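You operate a simulated robot arm through the tools that you are given. There is no shell and no other tool. Be economical: measure what you need, move in short steps, check, and stop when the job is done.

You run a simulated robot arm. Do the job below in one go: nothing can be reset, and whatever is moved stays where it is left.

Task
Swing both toggles over the glass and tighten their screws at 3.
Fine: on the glazed sample; blue driver, one run a screw, back in its holder after; more torque cracks the glass; fingers off the turning socket.

The check looks at the end state, three seconds after you hand in, the way a careful person would. Anything else that was tipped, shoved, dropped, spilled or broken makes it a failure.

Robot
A 7-joint arm with a two-finger parallel gripper, fixed in place. Base frame: the origin is at the foot of the arm, x ahead of it, y to its left, z up. Lengths are in m, angles in degrees, forces in N, time in s.
Its first joint turns from -66.0 to 66.0 degrees. Payload 1.57 kg.
Tool frame: the origin (TCP) lies between the finger pads and is the grasp point; the fingertips stand 0.03 m ahead of it; z points along the fingers, y is the line along which they close. The gripper opens to 0.11 m. The fingers are 0.024 m wide and 0.012 m thick; the gripper's body (0.048 by 0.112 m) begins 0.078 m behind the TCP.
Orientation is that of the tool frame in the base frame, as [roll, pitch, yaw] about the fixed x, y, z axes, in that order (R = Rz(yaw) Ry(pitch) Rx(roll)). With the fingers straight down and closing along the base's y, the tool's x points along the base's -x, its y along +y and its z along -z.

Tools
- The arm moves only by the tool nudge_tool. Its argument "plan" is a list of rows, each a list of 7 numbers: the turn, a rotation vector about the tool's x, y, z in degrees, then the shift along the tool's x, y, z in m, then the opening, from 0 (shut) to 1 (fully open). In form: [[rx, ry, rz, tx, ty, tz, jaw], ...]. A call has 1 to 8 rows; each row shifts and turns the commanded pose from where the row before left it, along the tool's axes as they then stand. A row lasts 0.2 s, in which the tool goes at most 0.05 m and 8.6 degrees; a call with a longer step from one row to the next is refused whole, and so is a gripper value outside its range. Where a pose cannot be reached the arm comes as near as it can. A force on the tool above 70 N (or 10 N above the force at the start of the call, whichever is more), or a blocked arm, ends the call early, and 0.2 s more pass. Each finger travels about 0.108 m/s and halts on what it meets, pressing with about 26 N; the grip force reading is that of the motor and also rises with nothing between the fingers. The clock runs only during rows and for 0.2 s after the last one: add rows that do not move to give the fingers time. It gives the time, the measured TCP pose, the force on the tool (base axes), the opening and the grip force at its end, in the units of the frame above (readings bear some noise).
- Cameras (640 x 400 px; columns grow to the right, rows downward): "scene" is fixed at [0.1651, -0.3874, 1.4232]; the picture's right is [0.80, -0.60, 0.00], its down [-0.24, -0.32, -0.92] and it looks along [0.55, 0.74, -0.39] (base axes); focal length 321 px, centre (320, 200). "wrist" rides on the gripper at [-0.036, 0, -0.08] in the tool frame; the picture's right is [0.00, -1.00, 0.00], its down [0.97, 0.00, -0.24] and it looks along [0.24, 0.00, 0.97] (tool axes); focal length 218 px, centre (320, 200).
- capture(camera): a new picture of that camera. No time passes.
- locate(camera, pixels): for up to 12 pixels [column, row] of the newest picture of that camera ("zoom" is the newest enlarged one), the place [x, y, z] in the base frame of the surface seen there, good to about 0.002 m. No time passes.
- close_up(camera, box): a new picture of the part [left, top, right, bottom] of that camera's present view, enlarged. No time passes.
- job_done(): hands the job in; it is judged then, once.

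Work in short steps. Measure before you move; look again where a grasp or a placing could have gone wrong, and mend it. You have 80 turns and 54 pictures in all, those below and enlarged ones among them. Open the gripper and draw the arm clear of the work before you hand the job in, unless the task says otherwise; then end with one line.

The tools are called after ">>>" as a command line: name --pt "numbers of a row" for each row, then --argument value for the rest, lists and objects as JSON in quotes. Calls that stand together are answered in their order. nudge_tool: Moves the arm, as the interface text tells. Its arguments: {"type":"object","properties":{"plan":{"type":"array","items":{"type":"array","items":{"type":"number"}}}},"required":["plan"]} The other tools are called the same way: capture (camera) takes a picture; locate (camera, pixels) gives the place of the surface under pixels of a picture; close_up (camera, box) takes an enlarged picture of a part of a camera's view; job_done () hands the job in.

At the start:

```text
time: 0.0
ee_pos: [0.3465, -0.0344, 1.3257]
tcp_rot: [-179.9, 0.0, 180.0]
force: [-0.3, 0.1, 0.0]
gripper_width: 0.1098
finger_force: 0.1
```

scene: 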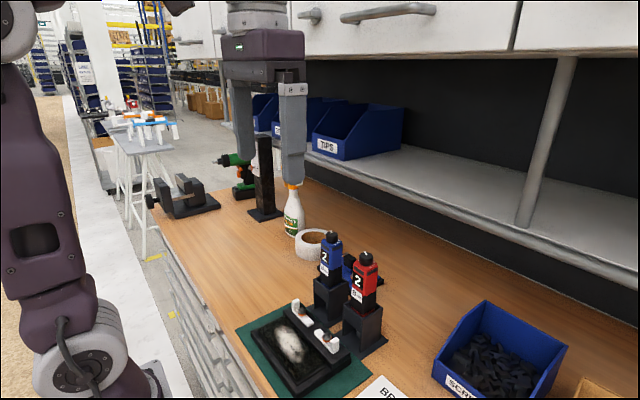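
wrist: 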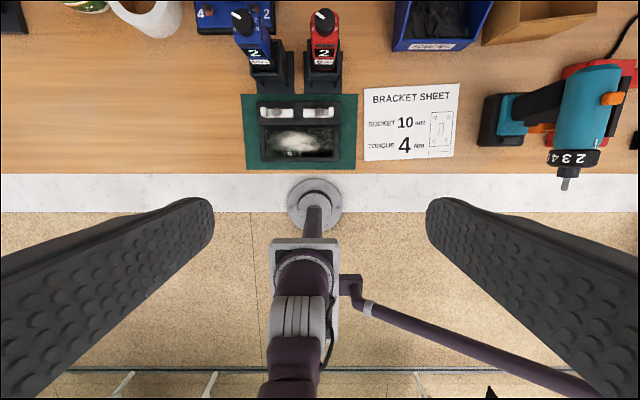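

The scene shows a frame with a sample on a green mat, two drivers in black holders (blue and red), and a bracket sheet. I enlarge these parts to see the details.

>>> close_up --camera "scene" --box '[230, 210, 410, 400]'

>>> close_up --camera "wrist" --box '[180, 0, 380, 180]'

```text
2.11 times, centred on (320, 305) of scene
```

zoom: 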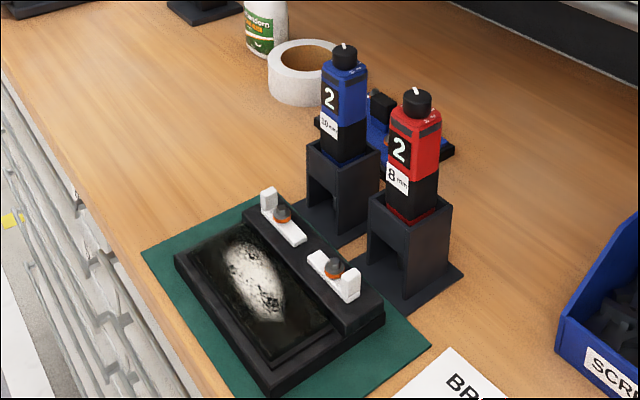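

```text
2.22 times, centred on (280, 90) of wrist
```

zoom: 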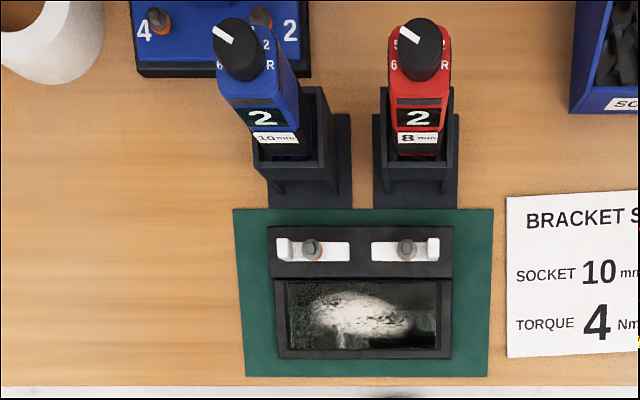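

The blue driver is marked 10 mm, shows "2", and has a knob on top with a scale. I measure the parts' positions.

>>> locate --camera "zoom" --pixels '[[238, 50], [415, 45], [312, 247], [406, 247], [284, 247], [433, 246], [345, 249], [375, 249], [362, 320], [270, 228], [452, 358], [335, 95]]'

>>> close_up --camera "scene" --box '[310, 220, 390, 270]'

>>> close_up --camera "wrist" --box '[220, 0, 300, 50]'

```text
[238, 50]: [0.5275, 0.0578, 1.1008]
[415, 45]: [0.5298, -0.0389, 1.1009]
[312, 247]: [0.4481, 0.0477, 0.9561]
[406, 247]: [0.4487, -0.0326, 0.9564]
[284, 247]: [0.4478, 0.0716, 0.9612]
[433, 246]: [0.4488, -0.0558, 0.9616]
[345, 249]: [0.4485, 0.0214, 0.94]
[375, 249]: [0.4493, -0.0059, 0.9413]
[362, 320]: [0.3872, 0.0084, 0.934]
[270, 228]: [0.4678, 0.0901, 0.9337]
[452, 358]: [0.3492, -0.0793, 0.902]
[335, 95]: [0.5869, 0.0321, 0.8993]
```

```text
8.00 times, centred on (350, 245) of scene
```

zoom: 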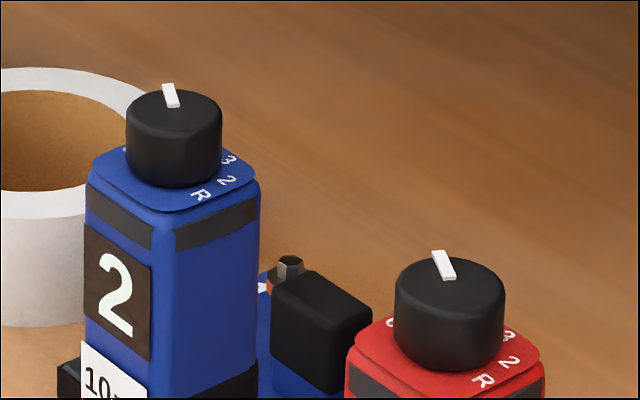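

```text
8.00 times, centred on (260, 25) of wrist
```

zoom: 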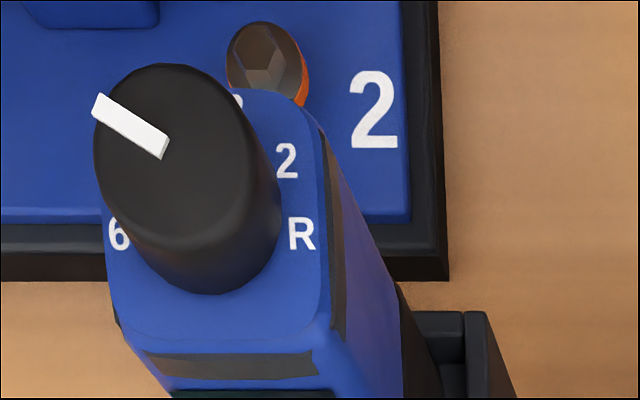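

The pointer on the blue knob seems to point up-left, but the display says 2. I move the wrist camera above the drivers to read the dial properly.

>>> nudge_tool --pt "0 0 0 -0.039 0.014 0.008 1" --pt "0 0 0 -0.039 0.014 0.008 1" --pt "0 0 0 -0.039 0.014 0.007 1" --pt "0 0 0 -0.039 0.014 0.007 1" --pt "0 0 0 0 0 0 1"

>>> capture --camera "wrist"

```text
time: 0.9
ee_pos: [0.4663, 0.0105, 1.3017]
tcp_rot: [-179.9, -1.4, 179.7]
force: [-100.5, -8.8, -53.9]
gripper_width: 0.1099
finger_force: 0.1
stopped in row 4: the force on the tool passed its limit (the readings are from after the stop); the commanded pose is now the measured one
```

```text
47 pictures are left
```

wrist: 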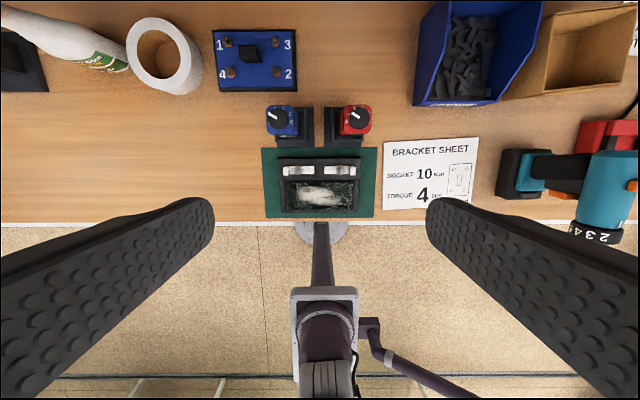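

The arm met something (force −100 N in x), probably the overhead cabinet. I look at the scene before I back off.

>>> capture --camera "scene"

>>> close_up --camera "wrist" --box '[250, 90, 390, 220]'

```text
46 pictures are left
```

scene: 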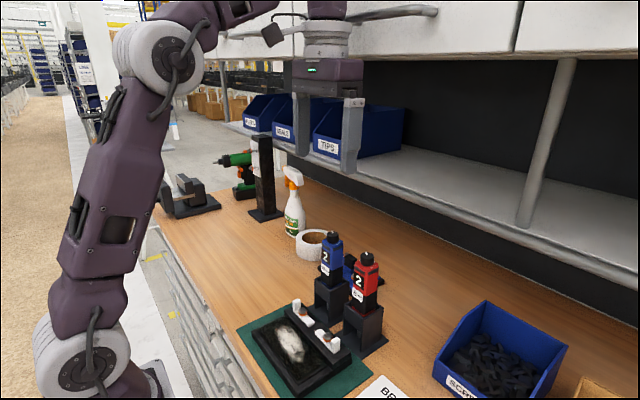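

```text
3.08 times, centred on (320, 155) of wrist
```

zoom: 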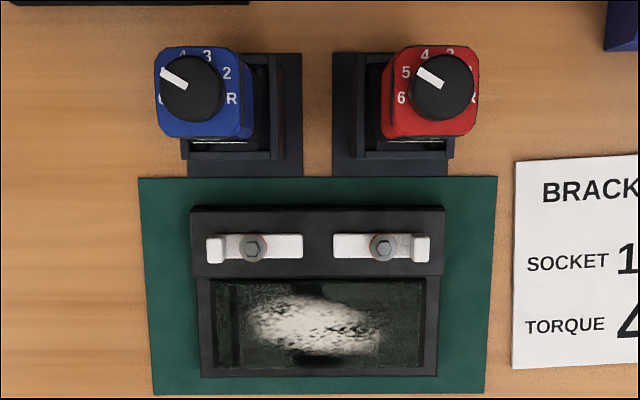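

The gripper's rear is up against the cabinet. I locate the cabinet and shelf edges to know the space I have.

>>> locate --camera "scene" --pixels '[[400, 50], [450, 40], [600, 45], [370, 57], [380, 8], [352, 100], [350, 170], [480, 210], [560, 250], [365, 120], [550, 150], [420, 160]]'

>>> locate --camera "wrist" --pixels '[[255, 60], [278, 118], [354, 118], [228, 42], [288, 42], [230, 72], [288, 73], [250, 53], [100, 130], [270, 155], [318, 200], [165, 50]]'

```text
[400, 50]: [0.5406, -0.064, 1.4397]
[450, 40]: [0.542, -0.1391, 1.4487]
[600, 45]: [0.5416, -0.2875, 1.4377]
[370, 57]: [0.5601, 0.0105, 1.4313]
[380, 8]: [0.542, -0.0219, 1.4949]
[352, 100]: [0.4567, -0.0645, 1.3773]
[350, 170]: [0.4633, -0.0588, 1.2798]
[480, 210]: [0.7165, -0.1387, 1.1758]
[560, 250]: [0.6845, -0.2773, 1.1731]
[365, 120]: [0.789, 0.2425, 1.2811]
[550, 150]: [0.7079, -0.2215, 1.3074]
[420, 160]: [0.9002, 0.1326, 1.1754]
```

```text
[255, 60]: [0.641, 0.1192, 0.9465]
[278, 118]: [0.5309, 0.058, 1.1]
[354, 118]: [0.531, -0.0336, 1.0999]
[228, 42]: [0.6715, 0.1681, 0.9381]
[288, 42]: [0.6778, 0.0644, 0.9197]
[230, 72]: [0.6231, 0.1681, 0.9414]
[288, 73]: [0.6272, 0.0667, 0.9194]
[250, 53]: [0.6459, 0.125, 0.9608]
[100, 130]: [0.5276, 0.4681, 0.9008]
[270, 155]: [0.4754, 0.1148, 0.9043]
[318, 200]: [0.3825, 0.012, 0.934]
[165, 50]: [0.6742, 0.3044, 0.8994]
```

The cabinet face is at x≈0.54 with its bottom at z≈1.43; the bench is at z≈0.900. I back off and go lower, then look at the dial and toggles from closer.

>>> nudge_tool --pt "0 0 0 0.02 0 0.0 1" --pt "0 0 0 0.02 0.005 0.03 1" --pt "0 0 0 0 0.01 0.04 1" --pt "0 1.4 0 0 0.01 0.03 1" --pt "0 0 0 0 0 0 1"

>>> capture --camera "wrist"

>>> close_up --camera "wrist" --box '[220, 30, 380, 130]'

```text
time: 2.1
ee_pos: [0.4292, 0.0377, 1.1988]
tcp_rot: [-179.9, -2.4, 179.8]
force: [-0.2, -0.4, -0.7]
gripper_width: 0.11
finger_force: 0.0
```

```text
44 pictures are left
```

wrist: 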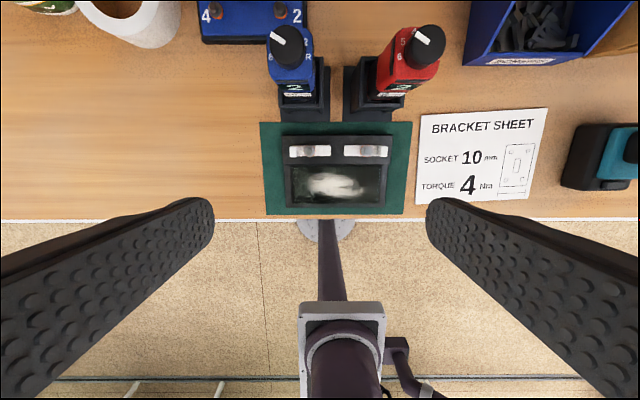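

```text
4.00 times, centred on (300, 80) of wrist
```

zoom: 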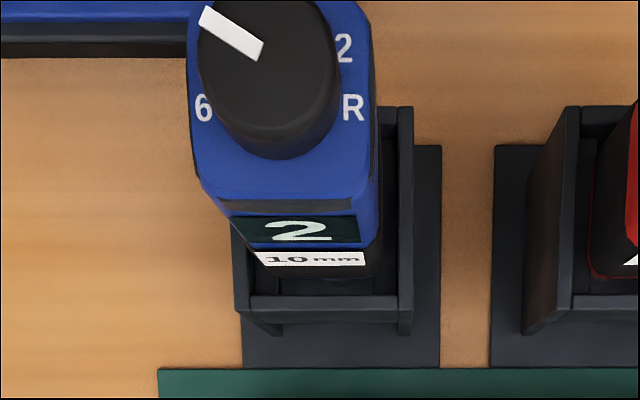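

The pointer sits at about the "5" mark (151°) while the display reads 2. Next I look closer at the toggles and at the driver/holder geometry.

>>> close_up --camera "wrist" --box '[260, 115, 420, 215]'

>>> locate --camera "zoom" --pixels '[[130, 150], [190, 152], [270, 150], [345, 150], [410, 148], [500, 150], [118, 196], [490, 195], [115, 220], [240, 215], [130, 350], [480, 345]]'

>>> close_up --camera "scene" --box '[280, 225, 400, 370]'

```text
4.00 times, centred on (340, 165) of wrist
```

zoom: 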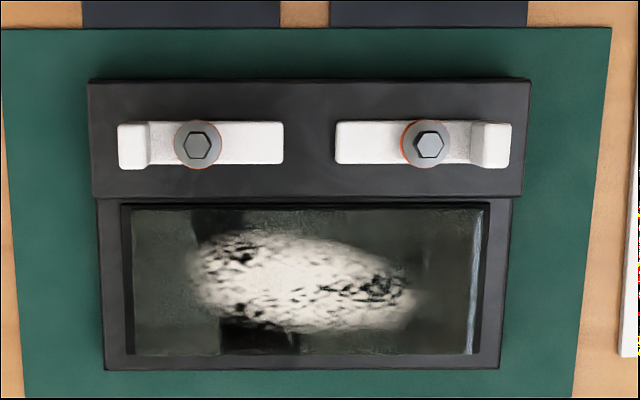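

```text
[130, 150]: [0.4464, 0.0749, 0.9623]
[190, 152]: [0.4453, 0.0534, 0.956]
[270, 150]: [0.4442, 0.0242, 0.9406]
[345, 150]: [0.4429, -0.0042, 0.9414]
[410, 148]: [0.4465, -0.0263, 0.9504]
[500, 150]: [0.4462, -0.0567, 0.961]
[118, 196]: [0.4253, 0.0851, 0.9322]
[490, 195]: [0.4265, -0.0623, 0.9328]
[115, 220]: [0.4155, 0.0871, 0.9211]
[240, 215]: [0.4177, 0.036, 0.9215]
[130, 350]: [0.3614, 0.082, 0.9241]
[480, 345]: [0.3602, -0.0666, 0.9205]
```

```text
2.76 times, centred on (340, 298) of scene
```

zoom: 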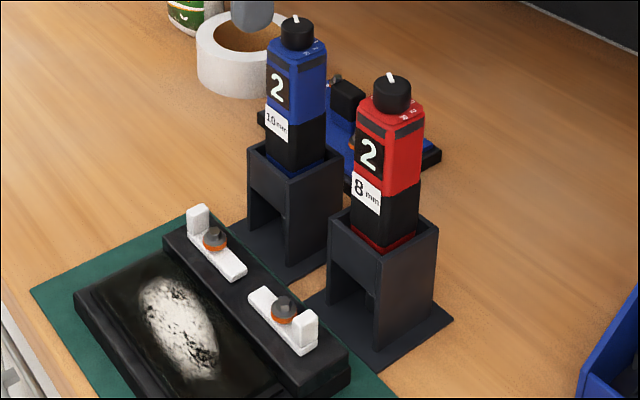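

Toggles: screws at about (0.447, 0.048) and (0.447, −0.032), tabs on the outer ends at z≈0.962. Now I measure the driver and holder from the side, in the scene close-up.

>>> locate --camera "zoom" --pixels '[[296, 35], [296, 22], [285, 55], [318, 70], [268, 75], [280, 130], [290, 160], [265, 175], [290, 200], [318, 180], [300, 250], [332, 110]]'

>>> close_up --camera "scene" --box '[310, 225, 360, 325]'

>>> locate --camera "zoom" --pixels '[[285, 330], [300, 260], [340, 195], [335, 100], [350, 85], [370, 60], [285, 215], [340, 260], [350, 330], [270, 280], [390, 215], [320, 240]]'

```text
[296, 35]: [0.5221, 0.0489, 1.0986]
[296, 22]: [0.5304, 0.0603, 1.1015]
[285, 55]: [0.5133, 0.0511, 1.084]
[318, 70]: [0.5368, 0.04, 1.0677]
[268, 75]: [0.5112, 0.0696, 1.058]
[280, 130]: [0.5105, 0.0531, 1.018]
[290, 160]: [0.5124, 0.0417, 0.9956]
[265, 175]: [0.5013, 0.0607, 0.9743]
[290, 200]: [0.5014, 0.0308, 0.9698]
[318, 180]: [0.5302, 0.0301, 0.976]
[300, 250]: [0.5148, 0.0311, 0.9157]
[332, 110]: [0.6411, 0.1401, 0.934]
```

```text
4.00 times, centred on (335, 275) of scene
```

zoom: 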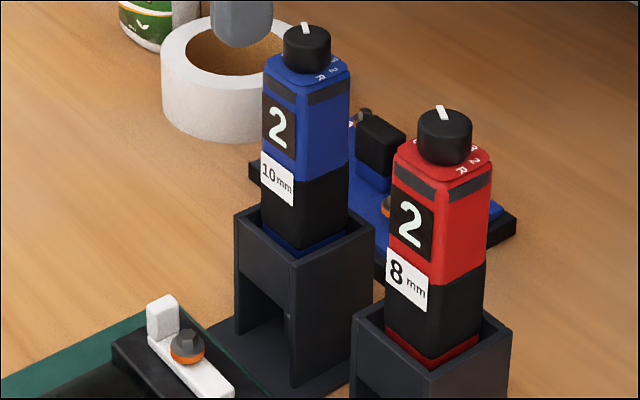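

```text
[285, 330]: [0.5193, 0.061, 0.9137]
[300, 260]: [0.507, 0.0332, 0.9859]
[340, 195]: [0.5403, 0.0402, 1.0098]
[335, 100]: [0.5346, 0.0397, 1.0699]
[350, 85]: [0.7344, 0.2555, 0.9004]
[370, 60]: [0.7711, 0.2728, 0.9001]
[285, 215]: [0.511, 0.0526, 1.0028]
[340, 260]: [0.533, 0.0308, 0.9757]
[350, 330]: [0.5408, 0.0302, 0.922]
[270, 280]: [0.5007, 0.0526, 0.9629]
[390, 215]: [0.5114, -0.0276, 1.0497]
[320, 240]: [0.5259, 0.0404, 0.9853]
```

The blue driver body spans x 0.511–0.546 and y 0.040–0.075, with its top at 1.079; the knob reaches 1.101 and the holder top is ≈0.99. I level the tool, descend to z≈1.147 while clear, then advance slowly above the knob under the cabinet.

>>> nudge_tool --pt "0 -2.4 0 0 0.01 0.025 1" --pt "0 0 0 0 0.01 0.026 1" --pt "0 0 0 -0.02 0 0 1" --pt "0 0 0 -0.02 0 0 1" --pt "0 0 0 -0.02 0 0 1" --pt "0 0 0 -0.02 0 0 1" --pt "0 0 0 -0.019 0 0 1" --pt "0 0 0 0 0 0 1"

>>> capture --camera "wrist"

```text
time: 3.9
ee_pos: [0.5267, 0.0554, 1.1483]
tcp_rot: [-180.0, -0.1, 179.8]
force: [-0.8, -0.3, 0.6]
gripper_width: 0.1101
finger_force: 0.1
```

```text
39 pictures are left
```

wrist: 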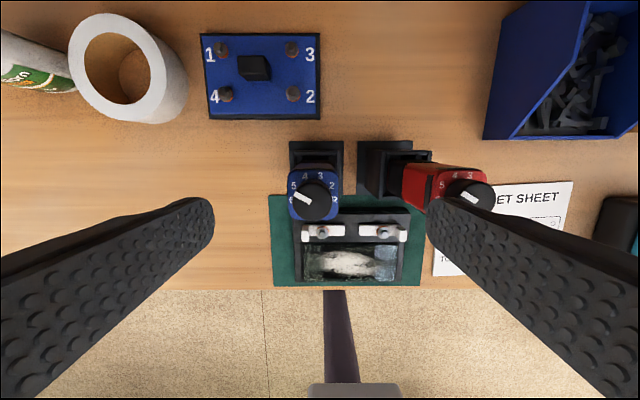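

In reach, nothing touched. I enlarge the dial to read it.

>>> close_up --camera "wrist" --box '[275, 150, 355, 230]'

>>> locate --camera "zoom" --pixels '[[270, 150], [370, 170], [320, 205], [320, 130], [230, 185], [215, 145], [293, 190]]'

```text
5.00 times, centred on (315, 190) of wrist
```

zoom: 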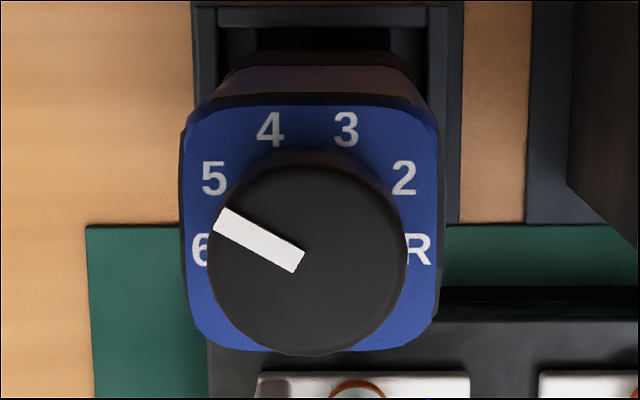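

```text
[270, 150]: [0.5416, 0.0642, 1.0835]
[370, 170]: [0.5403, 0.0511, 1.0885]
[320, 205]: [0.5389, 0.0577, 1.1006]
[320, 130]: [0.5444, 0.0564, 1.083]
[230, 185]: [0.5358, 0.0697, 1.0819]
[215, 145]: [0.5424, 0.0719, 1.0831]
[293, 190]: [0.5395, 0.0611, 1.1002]
```

The dial: 3 at 70°, 5 at 150°, 40° per mark, pointer on 5, so the knob needs 80° clockwise. I centre on the knob (0.529, 0.058), pre-turn −40° with the jaw at half, and look.

>>> nudge_tool --pt "0 0 0 -0.0026 0.0026 0 0.8" --pt "0 0 -8 0 0 0 0.6" --pt "0 0 -8 0 0 0 0.5" --pt "0 0 -8 0 0 0 0.5" --pt "0 0 -8 0 0 0 0.5" --pt "0 0 -8 0 0 0 0.5" --pt "0 0 0 0 0 0 0.5"

```text
time: 5.5
ee_pos: [0.5311, 0.0583, 1.1491]
tcp_rot: [180.0, -0.1, -140.1]
force: [-0.4, 0.7, 0.0]
gripper_width: 0.0551
finger_force: 0.1
```

Positioned with no contact. I descend 32 mm and close on the knob gently.

>>> nudge_tool --pt "0 0 0 0 0 0.016 0.5" --pt "0 0 0 0 0 0.016 0.5" --pt "0 0 0 0 0 0 0.4" --pt "0 0 0 0 0 0 0.3" --pt "0 0 0 0 0 0 0.2" --pt "0 0 0 0 0 0 0.2" --pt "0 0 0 0 0 0 0.15"

>>> capture --camera "wrist"

```text
time: 7.1
ee_pos: [0.5326, 0.0578, 1.1177]
tcp_rot: [-180.0, -0.1, -140.3]
force: [-1.1, 1.5, 2.6]
gripper_width: 0.0239
finger_force: 25.3
```

```text
37 pictures are left
```

wrist: 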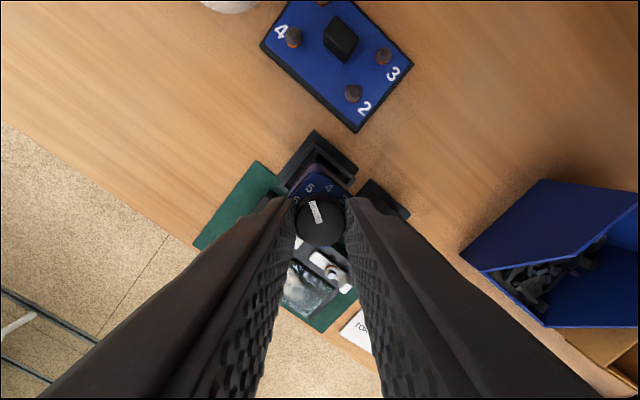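

The knob is held (24 mm, small forces). I turn it clockwise, first 64°, and watch the force.

>>> nudge_tool --pt "0 0 8 0 0 0 0.15" --pt "0 0 8 0 0 0 0.15" --pt "0 0 8 0 0 0 0.15" --pt "0 0 8 0 0 0 0.15" --pt "0 0 8 0 0 0 0.15" --pt "0 0 8 0 0 0 0.15" --pt "0 0 8 0 0 0 0.15" --pt "0 0 8 0 0 0 0.15"

>>> capture --camera "wrist"

>>> close_up --camera "scene" --box '[300, 220, 380, 270]'

```text
time: 8.9
ee_pos: [0.5306, 0.0586, 1.1172]
tcp_rot: [-179.9, 0.0, 155.8]
force: [2.1, 1.1, 7.9]
gripper_width: 0.0236
finger_force: 25.8
```

```text
36 pictures are left
```

wrist: 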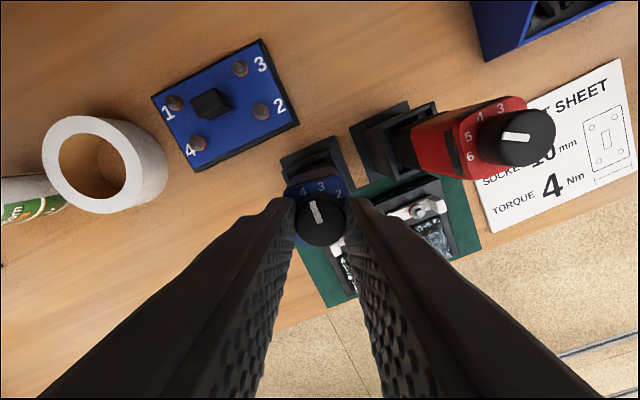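

```text
8.00 times, centred on (340, 245) of scene
```

zoom: 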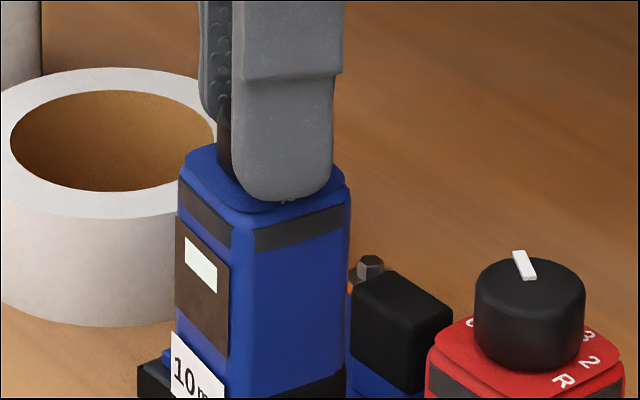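

The knob turns with the grip, and the display now shows a dash between marks. I turn the last 16°.

>>> nudge_tool --pt "0 0 8 0 0 0 0.15" --pt "0 0 8 0 0 0 0.15" --pt "0 0 0 0 0 0 0.15"

>>> close_up --camera "scene" --box '[300, 220, 380, 270]'

>>> close_up --camera "wrist" --box '[270, 150, 370, 250]'

```text
time: 9.7
ee_pos: [0.5311, 0.0574, 1.1182]
tcp_rot: [-179.9, 0.0, 139.6]
force: [1.9, 4.0, 9.3]
gripper_width: 0.0239
finger_force: 25.8
```

```text
8.00 times, centred on (340, 245) of scene
```

zoom: 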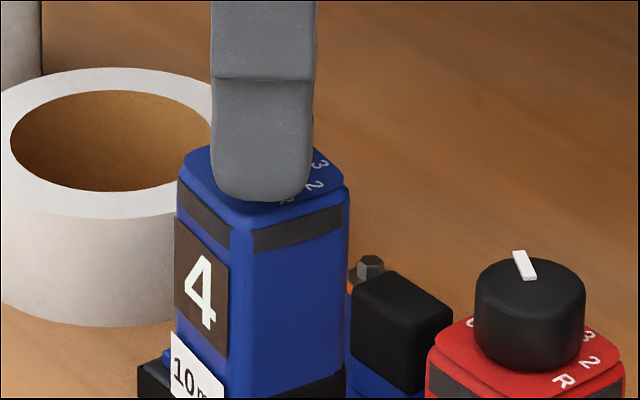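

```text
4.00 times, centred on (320, 200) of wrist
```

zoom: 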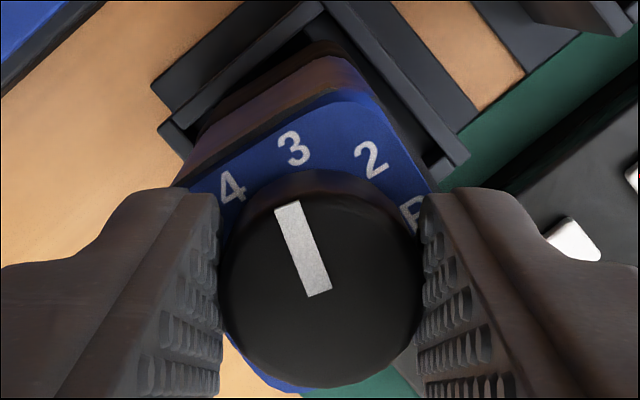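

The display now reads 4 with the pointer on the printed 3, so it counts up clockwise, 40° per step (2→4 over 80°), against the printed ring. The readout is what the driver actually reports, so I turn back 40° to make it show 3.

>>> nudge_tool --pt "0 0 -8 0 0 0 0.15" --pt "0 0 -8 0 0 0 0.15" --pt "0 0 -8 0 0 0 0.15" --pt "0 0 -8 0 0 0 0.15" --pt "0 0 -8 0 0 0 0.15" --pt "0 0 0 0 0 0 0.15"

>>> close_up --camera "scene" --box '[300, 220, 380, 270]'

>>> close_up --camera "wrist" --box '[270, 150, 370, 250]'

```text
time: 11.1
ee_pos: [0.5323, 0.0586, 1.1168]
tcp_rot: [-179.9, 0.0, 180.0]
force: [-0.9, -0.1, 4.8]
gripper_width: 0.0238
finger_force: 26.3
```

```text
8.00 times, centred on (340, 245) of scene
```

zoom: 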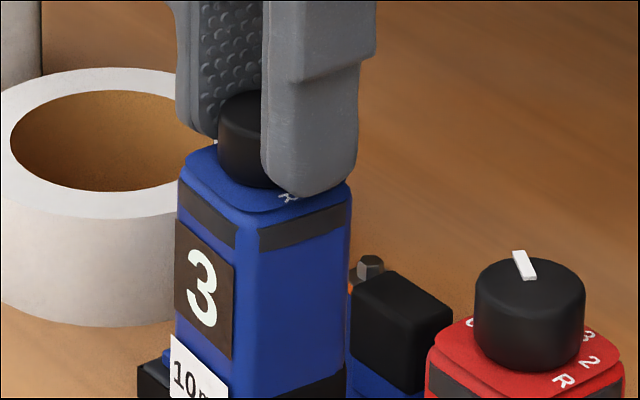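

```text
4.00 times, centred on (320, 200) of wrist
```

zoom: 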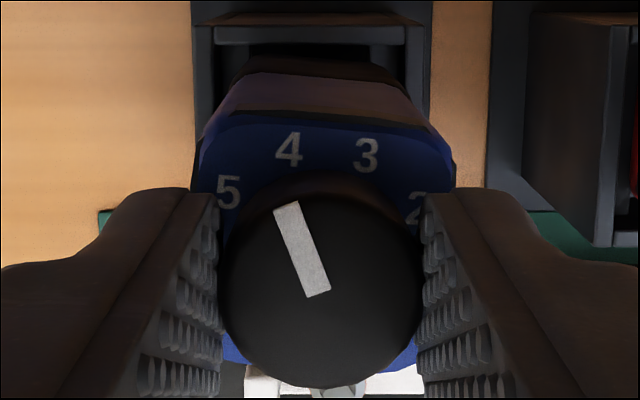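

The display shows 3. I release, rise, and back off clear of the drivers with the fingers shutting.

>>> nudge_tool --pt "0 0 0 0 0 0 0.4" --pt "0 0 0 0 0 0 0.4" --pt "0 0 0 0 0 -0.02 0.4" --pt "0 0 0 0 0 -0.02 0.4" --pt "0 0 0 0.04 0.006 0 0.3" --pt "0 0 0 0.04 0.006 0 0.1" --pt "0 0 0 0.032 0.006 0 0" --pt "0 0 0 0 0 0 0"

>>> capture --camera "wrist"

>>> close_up --camera "scene" --box '[230, 220, 400, 370]'

```text
time: 12.9
ee_pos: [0.4207, 0.0757, 1.1551]
tcp_rot: [-179.9, -0.1, 179.8]
force: [1.0, 0.1, -1.0]
gripper_width: 0.0001
finger_force: 20.6
```

```text
30 pictures are left
```

wrist: 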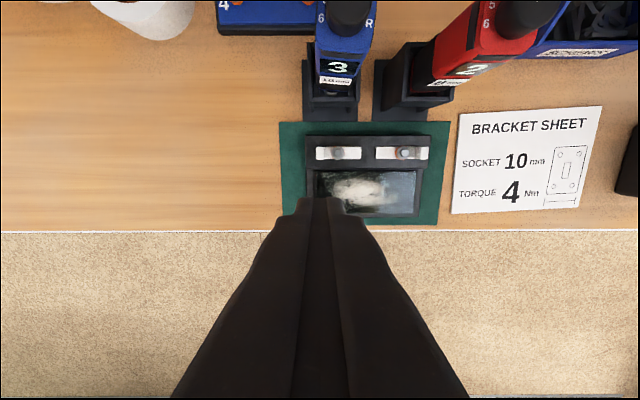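

```text
2.67 times, centred on (315, 295) of scene
```

zoom: 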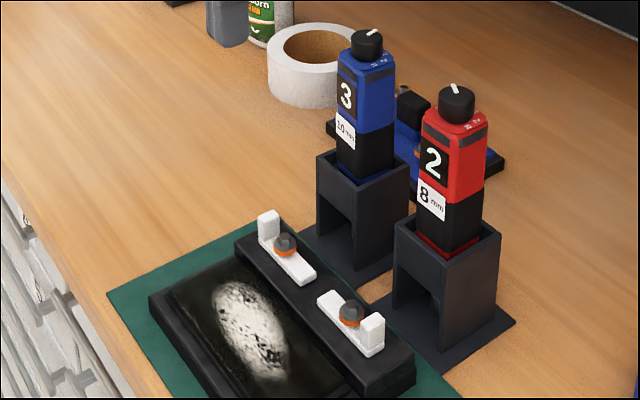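

The display reads 3 and the pictures show nothing else moved. I descend in front of the left tab (tab at y≈0.075, x≈0.447) to tip height ≈0.946.

>>> nudge_tool --pt "0 0 0 0.003 0.001 0.045 0" --pt "0 0 0 0 0 0.045 0" --pt "0 0 0 0 0 0.045 0" --pt "0 0 0 0 0 0.03 0" --pt "0 0 0 0 0 0.013 0" --pt "0 0 0 0 0 0 0"

>>> close_up --camera "scene" --box '[240, 270, 360, 390]'

```text
time: 14.3
ee_pos: [0.4167, 0.078, 0.9796]
tcp_rot: [-179.8, 0.0, 179.9]
force: [-0.3, -0.5, -0.7]
gripper_width: 0.0
finger_force: 21.1
```

```text
3.33 times, centred on (300, 330) of scene
```

zoom: 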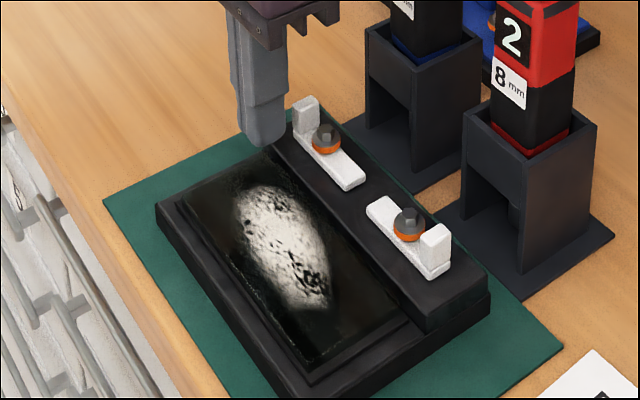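

Tips are at ≈0.949, just ahead of the left tab. I push the tab in +x, then curve toward −y around the screw, stopping a bit short of 90°.

>>> nudge_tool --pt "0 0 0 -0.012 0 0.003 0" --pt "0 0 0 -0.012 0 0 0" --pt "0 0 0 -0.011 0 0 0" --pt "0 0 0 -0.008 -0.0035 0 0" --pt "0 0 0 -0.01 -0.004 0 0" --pt "0 0 0 0 -0.002 0 0" --pt "0 0 0 0 0 0 0"

>>> close_up --camera "scene" --box '[240, 270, 360, 390]'

```text
time: 15.9
ee_pos: [0.4683, 0.0681, 0.9757]
tcp_rot: [-179.9, 0.1, 179.9]
force: [3.8, 10.0, -0.4]
gripper_width: 0.0
finger_force: 21.2
```

```text
3.33 times, centred on (300, 330) of scene
```

zoom: 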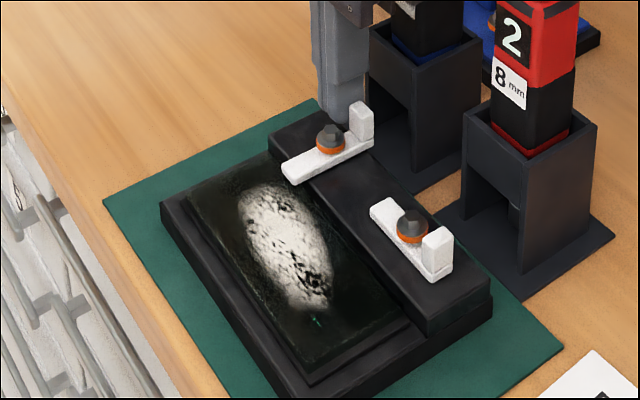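

The left toggle swung over the glass, and the frame shifted perhaps 1–2 mm. I move off sideways, rise, and look from above.

>>> nudge_tool --pt "0 0 0 0 0.01 0 0" --pt "0 0 0 0.01 0.005 -0.02 0" --pt "0 0 0 0.02 -0.015 -0.045 0" --pt "0 0 0 0.02 -0.03 -0.045 0" --pt "0 0 0 0.01 -0.04 -0.03 0" --pt "0 0 0 0 -0.03 0 0" --pt "0 0 0 0 0 0 0"

>>> capture --camera "wrist"

>>> close_up --camera "wrist" --box '[220, 60, 380, 220]'

```text
refused: row 3 steps farther than a row can; nothing moved
```

```text
26 pictures are left
```

wrist: 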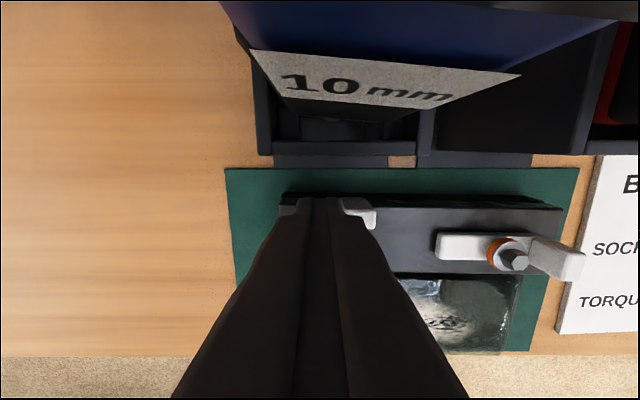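

```text
2.50 times, centred on (300, 140) of wrist
```

zoom: 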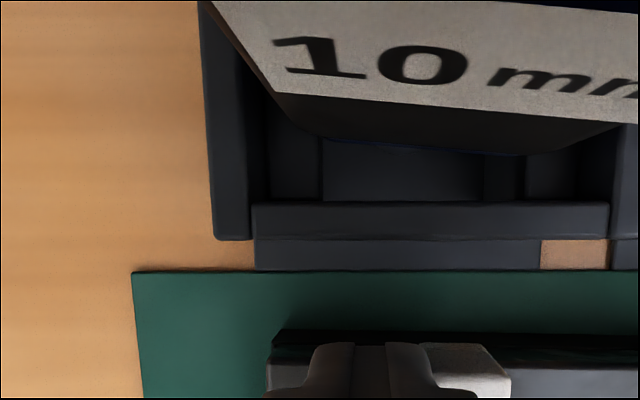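

That call was refused because one step was too long. I retry with smaller steps.

>>> nudge_tool --pt "0 0 0 0 0.01 0 0" --pt "0 0 0 0.01 0.003 -0.03 0" --pt "0 0 0 0.015 0 -0.045 0" --pt "0 0 0 0.02 -0.03 -0.03 0" --pt "0 0 0 0.01 -0.045 0 0" --pt "0 0 0 0 -0.045 0 0" --pt "0 0 0 0 0 0 0"

```text
time: 17.5
ee_pos: [0.4172, -0.0378, 1.0817]
tcp_rot: [-180.0, -0.2, 179.8]
force: [-0.4, -1.0, -0.1]
gripper_width: 0.0001
finger_force: 20.9
```

I now look at both toggles from here.

>>> capture --camera "wrist"

>>> close_up --camera "wrist" --box '[180, 110, 380, 270]'

>>> locate --camera "zoom" --pixels '[[168, 105], [168, 225], [152, 225], [184, 225], [165, 150], [322, 150], [370, 150], [245, 150], [100, 150], [392, 180]]'

```text
24 pictures are left
```

wrist: 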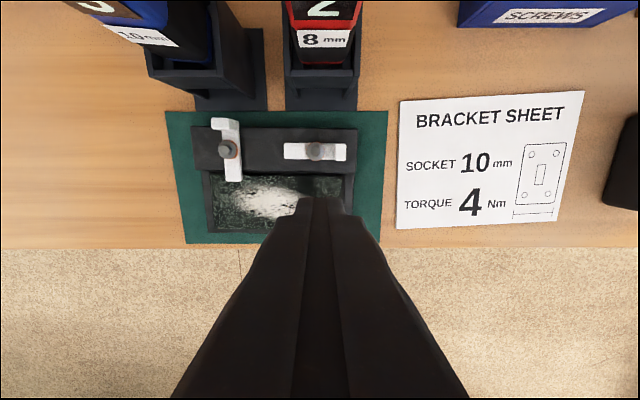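

```text
2.50 times, centred on (280, 190) of wrist
```

zoom: 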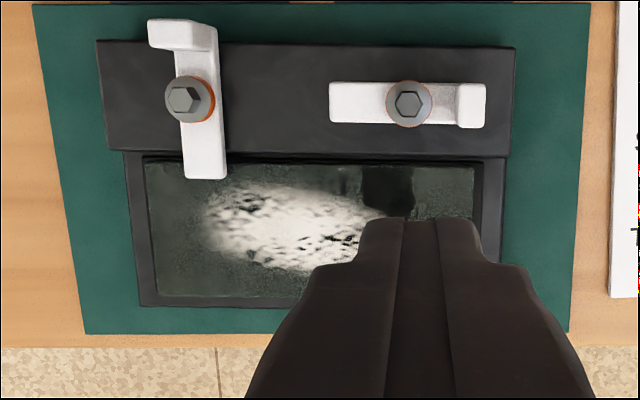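

```text
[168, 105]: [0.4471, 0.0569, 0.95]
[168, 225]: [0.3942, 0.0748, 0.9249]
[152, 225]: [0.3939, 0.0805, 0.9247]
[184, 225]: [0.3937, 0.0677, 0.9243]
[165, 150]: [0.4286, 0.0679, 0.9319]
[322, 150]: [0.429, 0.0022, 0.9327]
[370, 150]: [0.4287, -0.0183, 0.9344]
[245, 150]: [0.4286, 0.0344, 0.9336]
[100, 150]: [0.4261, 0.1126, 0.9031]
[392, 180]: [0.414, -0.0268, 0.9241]
```

The left toggle is square to the bar and its arm lies over the glass. I locate the screws and the right tab for the mirrored push.

>>> locate --camera "zoom" --pixels '[[183, 99], [407, 100], [468, 95], [484, 95], [470, 120], [335, 105], [205, 170], [170, 25], [512, 60], [97, 60]]'

```text
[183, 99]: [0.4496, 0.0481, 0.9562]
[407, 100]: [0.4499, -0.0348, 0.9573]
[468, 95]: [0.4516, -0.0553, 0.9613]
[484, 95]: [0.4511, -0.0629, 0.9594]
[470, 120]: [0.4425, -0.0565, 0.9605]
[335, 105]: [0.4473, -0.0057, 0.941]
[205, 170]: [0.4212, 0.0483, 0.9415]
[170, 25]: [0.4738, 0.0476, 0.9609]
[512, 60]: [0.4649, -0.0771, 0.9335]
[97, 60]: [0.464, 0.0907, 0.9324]
```

The right screw is at (0.449, −0.034) with its tab at y −0.053…−0.063. I go to y=−0.0635, descend ahead of the tab, and do the mirrored push.

>>> nudge_tool --pt "0 0 0 0 -0.0257 0.03 0" --pt "0 0 0 0 0 0.045 0" --pt "0 0 0 0 0 0.03 0" --pt "0 0 0 0 0 0 0"

>>> nudge_tool --pt "0 0 0 -0.012 0 0 0" --pt "0 0 0 -0.012 0 0 0" --pt "0 0 0 -0.011 0 0 0" --pt "0 0 0 -0.008 0.0035 0 0" --pt "0 0 0 -0.01 0.004 0 0" --pt "0 0 0 0 0.002 0 0" --pt "0 0 0 0 0 0 0"

>>> close_up --camera "scene" --box '[240, 270, 380, 390]'

```text
time: 18.5
ee_pos: [0.416, -0.0656, 0.9767]
tcp_rot: [-179.9, 0.0, 179.7]
force: [0.4, -0.8, 0.0]
gripper_width: 0.0001
finger_force: 21.2
```

```text
time: 20.1
ee_pos: [0.4681, -0.0552, 0.9767]
tcp_rot: [-180.0, 0.0, 179.8]
force: [0.4, -1.3, -0.1]
gripper_width: 0.0
finger_force: 21.4
```

```text
3.33 times, centred on (310, 330) of scene
```

zoom: 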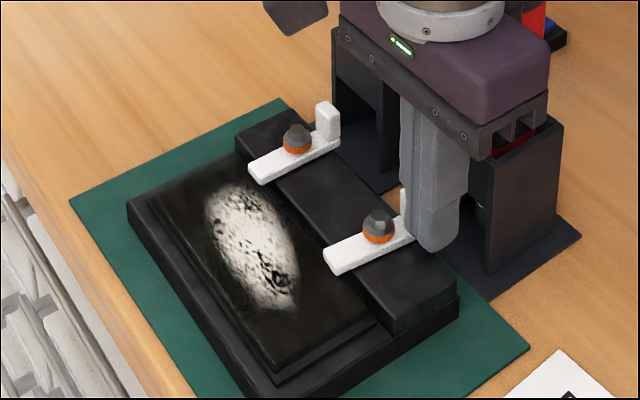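

The right toggle is over the glass too. I move off sideways, rise to z≈1.10, and check from above.

>>> nudge_tool --pt "0 0 0 0 -0.01 0 0" --pt "0 0 0 0.01 -0.003 -0.03 0" --pt "0 0 0 0.015 0 -0.045 0" --pt "0 0 0 0.03 0.02 -0.03 0" --pt "0 0 0 0.03 0.03 0 0" --pt "0 0 0 0.01 0.035 0 0" --pt "0 0 0 0 0 0 0"

>>> capture --camera "wrist"

>>> close_up --camera "wrist" --box '[240, 40, 400, 200]'

>>> locate --camera "zoom" --pixels '[[230, 230], [420, 230], [230, 280], [420, 280]]'

```text
time: 21.7
ee_pos: [0.3732, 0.0149, 1.0802]
tcp_rot: [-179.9, -0.1, 179.7]
force: [-0.9, 1.3, -0.4]
gripper_width: 0.0
finger_force: 21.3
```

```text
21 pictures are left
```

wrist: 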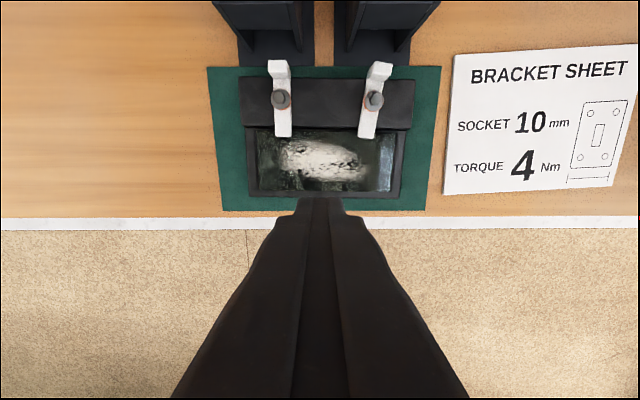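

```text
2.50 times, centred on (320, 120) of wrist
```

zoom: 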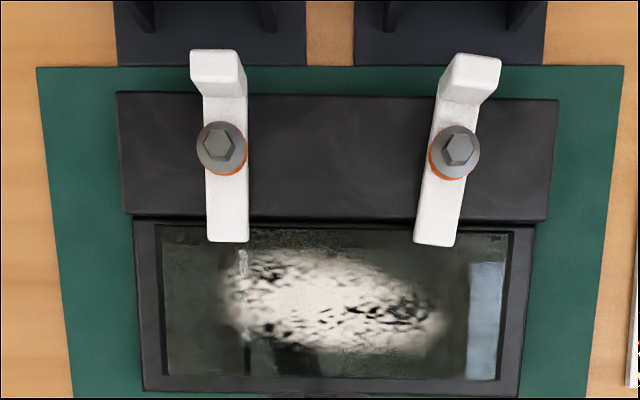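

```text
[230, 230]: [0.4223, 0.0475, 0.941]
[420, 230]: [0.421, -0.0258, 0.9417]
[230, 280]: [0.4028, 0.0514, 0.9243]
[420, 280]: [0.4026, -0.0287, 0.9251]
```

The left toggle is square, but the right is ~8° short. I go back outside the right tab (y=−0.068) to nudge it about 4 mm further in +y.

>>> nudge_tool --pt "0 0 0 -0.02 -0.04 0 0" --pt "0 0 0 -0.025 -0.04 0 0" --pt "0 0 0 -0.03 -0.003 0.03 0" --pt "0 0 0 -0.018 0 0.04 0" --pt "0 0 0 0 0 0.0335 0" --pt "0 0 0 0 0 0 0"

```text
time: 23.1
ee_pos: [0.4659, -0.0657, 0.9793]
tcp_rot: [-179.9, -0.1, 179.9]
force: [-0.7, -0.4, 0.0]
gripper_width: 0.0
finger_force: 21.3
```

In place with no contact. I push +y 15 mm slowly, then draw back and rise.

>>> nudge_tool --pt "0 0 0 0 0.008 0.002 0" --pt "0 0 0 0 0.004 0 0" --pt "0 0 0 0 0.003 0 0" --pt "0 0 0 0 0 0 0"

>>> nudge_tool --pt "0 0 0 0 -0.012 0 0" --pt "0 0 0 0.01 -0.003 -0.03 0" --pt "0 0 0 0.015 0 -0.045 0" --pt "0 0 0 0.03 0.02 -0.03 0" --pt "0 0 0 0.03 0.03 0 0" --pt "0 0 0 0.01 0.035 0 0" --pt "0 0 0 0 0 0 0.5"

>>> close_up --camera "wrist" --box '[240, 40, 400, 200]'

>>> locate --camera "zoom" --pixels '[[230, 230], [430, 230], [217, 146], [460, 148], [117, 95], [558, 100]]'

```text
time: 24.1
ee_pos: [0.4663, -0.0517, 0.9762]
tcp_rot: [-179.8, -0.1, 179.7]
force: [1.8, -10.2, 1.4]
gripper_width: 0.0
finger_force: 21.0
```

```text
time: 25.7
ee_pos: [0.3696, 0.02, 1.0815]
tcp_rot: [-179.9, -0.2, 179.8]
force: [0.6, 1.0, 0.3]
gripper_width: 0.0548
finger_force: 0.1
```

```text
2.50 times, centred on (320, 120) of wrist
```

zoom: 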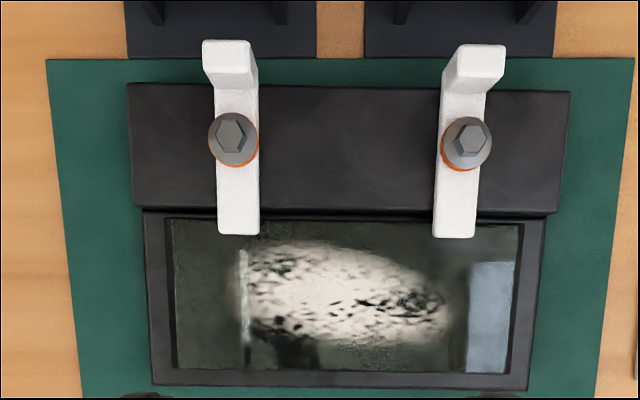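

```text
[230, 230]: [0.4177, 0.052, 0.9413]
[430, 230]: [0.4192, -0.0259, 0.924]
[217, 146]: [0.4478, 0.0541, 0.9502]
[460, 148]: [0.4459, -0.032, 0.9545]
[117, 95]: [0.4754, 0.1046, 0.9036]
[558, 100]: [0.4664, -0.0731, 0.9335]
```

Both toggles are square over the glass. I get exact screw-head positions from this view and then fetch the driver.

>>> locate --camera "zoom" --pixels '[[232, 134], [232, 125], [232, 143], [467, 138], [467, 130], [467, 147], [220, 134], [246, 134], [455, 138], [481, 138]]'

```text
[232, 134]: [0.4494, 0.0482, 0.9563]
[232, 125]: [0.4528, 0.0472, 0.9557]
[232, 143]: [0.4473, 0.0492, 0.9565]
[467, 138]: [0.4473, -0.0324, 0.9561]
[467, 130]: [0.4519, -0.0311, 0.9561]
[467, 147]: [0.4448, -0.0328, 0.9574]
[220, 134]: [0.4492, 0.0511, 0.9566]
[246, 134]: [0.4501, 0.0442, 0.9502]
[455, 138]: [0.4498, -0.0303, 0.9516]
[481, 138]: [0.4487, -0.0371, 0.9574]
```

Screw heads: left (0.4497, 0.0482), right (0.4485, −0.033), tops at z≈0.957. I rise and go above the blue driver (0.529, 0.058) with the jaw at 0.65.

>>> nudge_tool --pt "0 0 0 0 0 -0.045 0.65" --pt "0 0 0 0 0.01 -0.03 0.65" --pt "0 0 0 -0.04 0.014 0 0.65" --pt "0 0 0 -0.04 0.014 0 0.65" --pt "0 0 0 -0.04 0 0 0.65" --pt "0 0 0 -0.038 0 0 0.65" --pt "0 0 0 0 0 0 0.65"

>>> capture --camera "wrist"

```text
time: 27.3
ee_pos: [0.5284, 0.0537, 1.1555]
tcp_rot: [-179.9, 0.0, 179.8]
force: [0.8, 0.5, -0.8]
gripper_width: 0.0716
finger_force: 0.0
```

```text
18 pictures are left
```

wrist: 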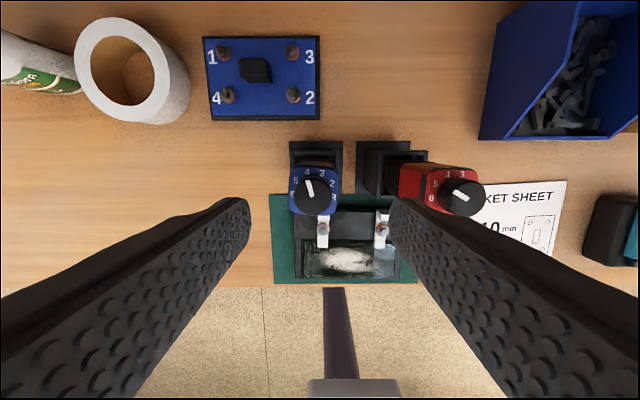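

The knob sits at column 312, i.e. y≈0.058. I shift +4 mm and descend around the body to z≈1.036.

>>> nudge_tool --pt "0 0 0 0 0.004 0.02 0.65" --pt "0 0 0 0 0 0.035 0.65" --pt "0 0 0 0 0 0.035 0.65" --pt "0 0 0 0 0 0.029 0.65" --pt "0 0 0 0 0 0 0.65"

>>> close_up --camera "scene" --box '[290, 210, 390, 330]'

```text
time: 28.5
ee_pos: [0.5287, 0.0595, 1.0355]
tcp_rot: [-179.8, -0.1, 179.9]
force: [-0.1, 0.2, -0.6]
gripper_width: 0.0715
finger_force: 0.0
```

```text
3.33 times, centred on (340, 270) of scene
```

zoom: 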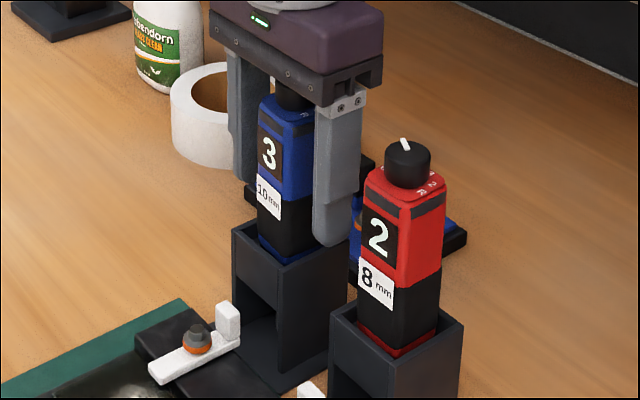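

The fingers straddle the body above the holder. I close on it.

>>> nudge_tool --pt "0 0 0 0 0 0 0.45" --pt "0 0 0 0 0 0 0.35" --pt "0 0 0 0 0 0 0.25" --pt "0 0 0 0 0 0 0.2" --pt "0 0 0 0 0 0 0.2"

```text
time: 29.7
ee_pos: [0.5286, 0.0592, 1.0365]
tcp_rot: [-179.9, -0.1, 179.8]
force: [0.4, 0.9, -0.3]
gripper_width: 0.0379
finger_force: 26.2
```

Gripped at 38 mm. I lift straight up 0.10 m slowly and look.

>>> nudge_tool --pt "0 0 0 0 0 -0.01 0.2" --pt "0 0 0 0 0 -0.02 0.2" --pt "0 0 0 0 0 -0.025 0.2" --pt "0 0 0 0 0 -0.025 0.2" --pt "0 0 0 0 0 -0.02 0.2" --pt "0 0 0 0 0 0 0.2"

>>> close_up --camera "scene" --box '[260, 180, 400, 340]'

>>> locate --camera "zoom" --pixels '[[290, 190], [290, 200], [290, 210], [290, 220], [295, 230], [270, 155]]'

```text
time: 31.1
ee_pos: [0.5273, 0.0588, 1.1381]
tcp_rot: [-179.9, -0.1, 179.8]
force: [0.4, -0.9, -4.6]
gripper_width: 0.0366
finger_force: 25.9
```

```text
2.50 times, centred on (330, 260) of scene
```

zoom: 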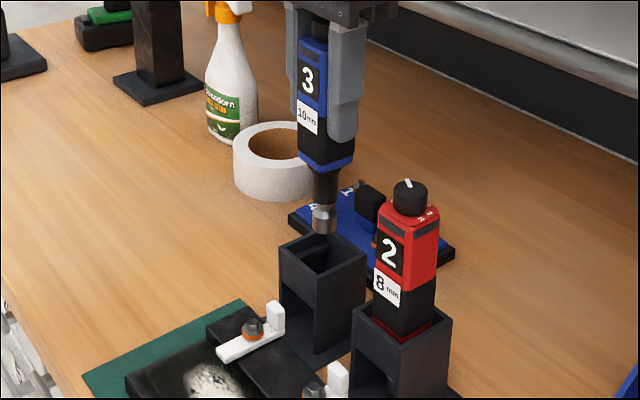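

```text
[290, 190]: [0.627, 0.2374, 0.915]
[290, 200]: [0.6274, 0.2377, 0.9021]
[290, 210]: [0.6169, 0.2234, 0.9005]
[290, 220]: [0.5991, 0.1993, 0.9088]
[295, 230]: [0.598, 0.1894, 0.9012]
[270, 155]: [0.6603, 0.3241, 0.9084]
```

The driver came out clean and hangs straight, its socket tip near zoom px (322, 232). I measure the socket.

>>> locate --camera "zoom" --pixels '[[322, 232], [322, 225], [314, 225], [332, 222], [322, 205], [323, 185], [322, 165], [318, 130]]'

>>> close_up --camera "scene" --box '[320, 225, 360, 285]'

```text
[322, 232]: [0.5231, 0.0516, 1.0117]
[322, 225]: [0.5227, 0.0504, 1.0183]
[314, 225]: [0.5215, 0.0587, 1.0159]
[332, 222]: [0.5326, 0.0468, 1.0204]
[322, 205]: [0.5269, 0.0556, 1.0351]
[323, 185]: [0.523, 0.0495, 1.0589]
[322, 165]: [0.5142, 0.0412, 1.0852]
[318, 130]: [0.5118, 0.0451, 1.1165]
```

```text
6.67 times, centred on (340, 255) of scene
```

zoom: 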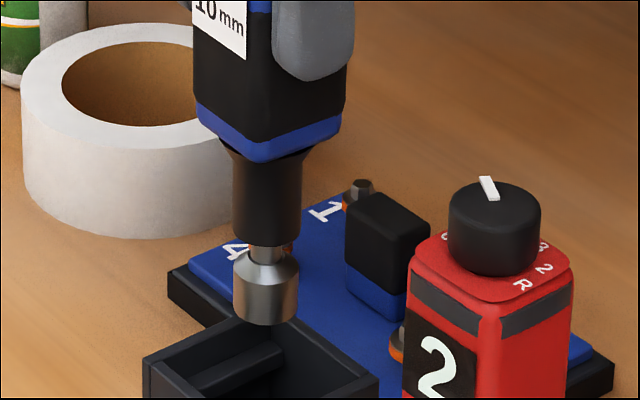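

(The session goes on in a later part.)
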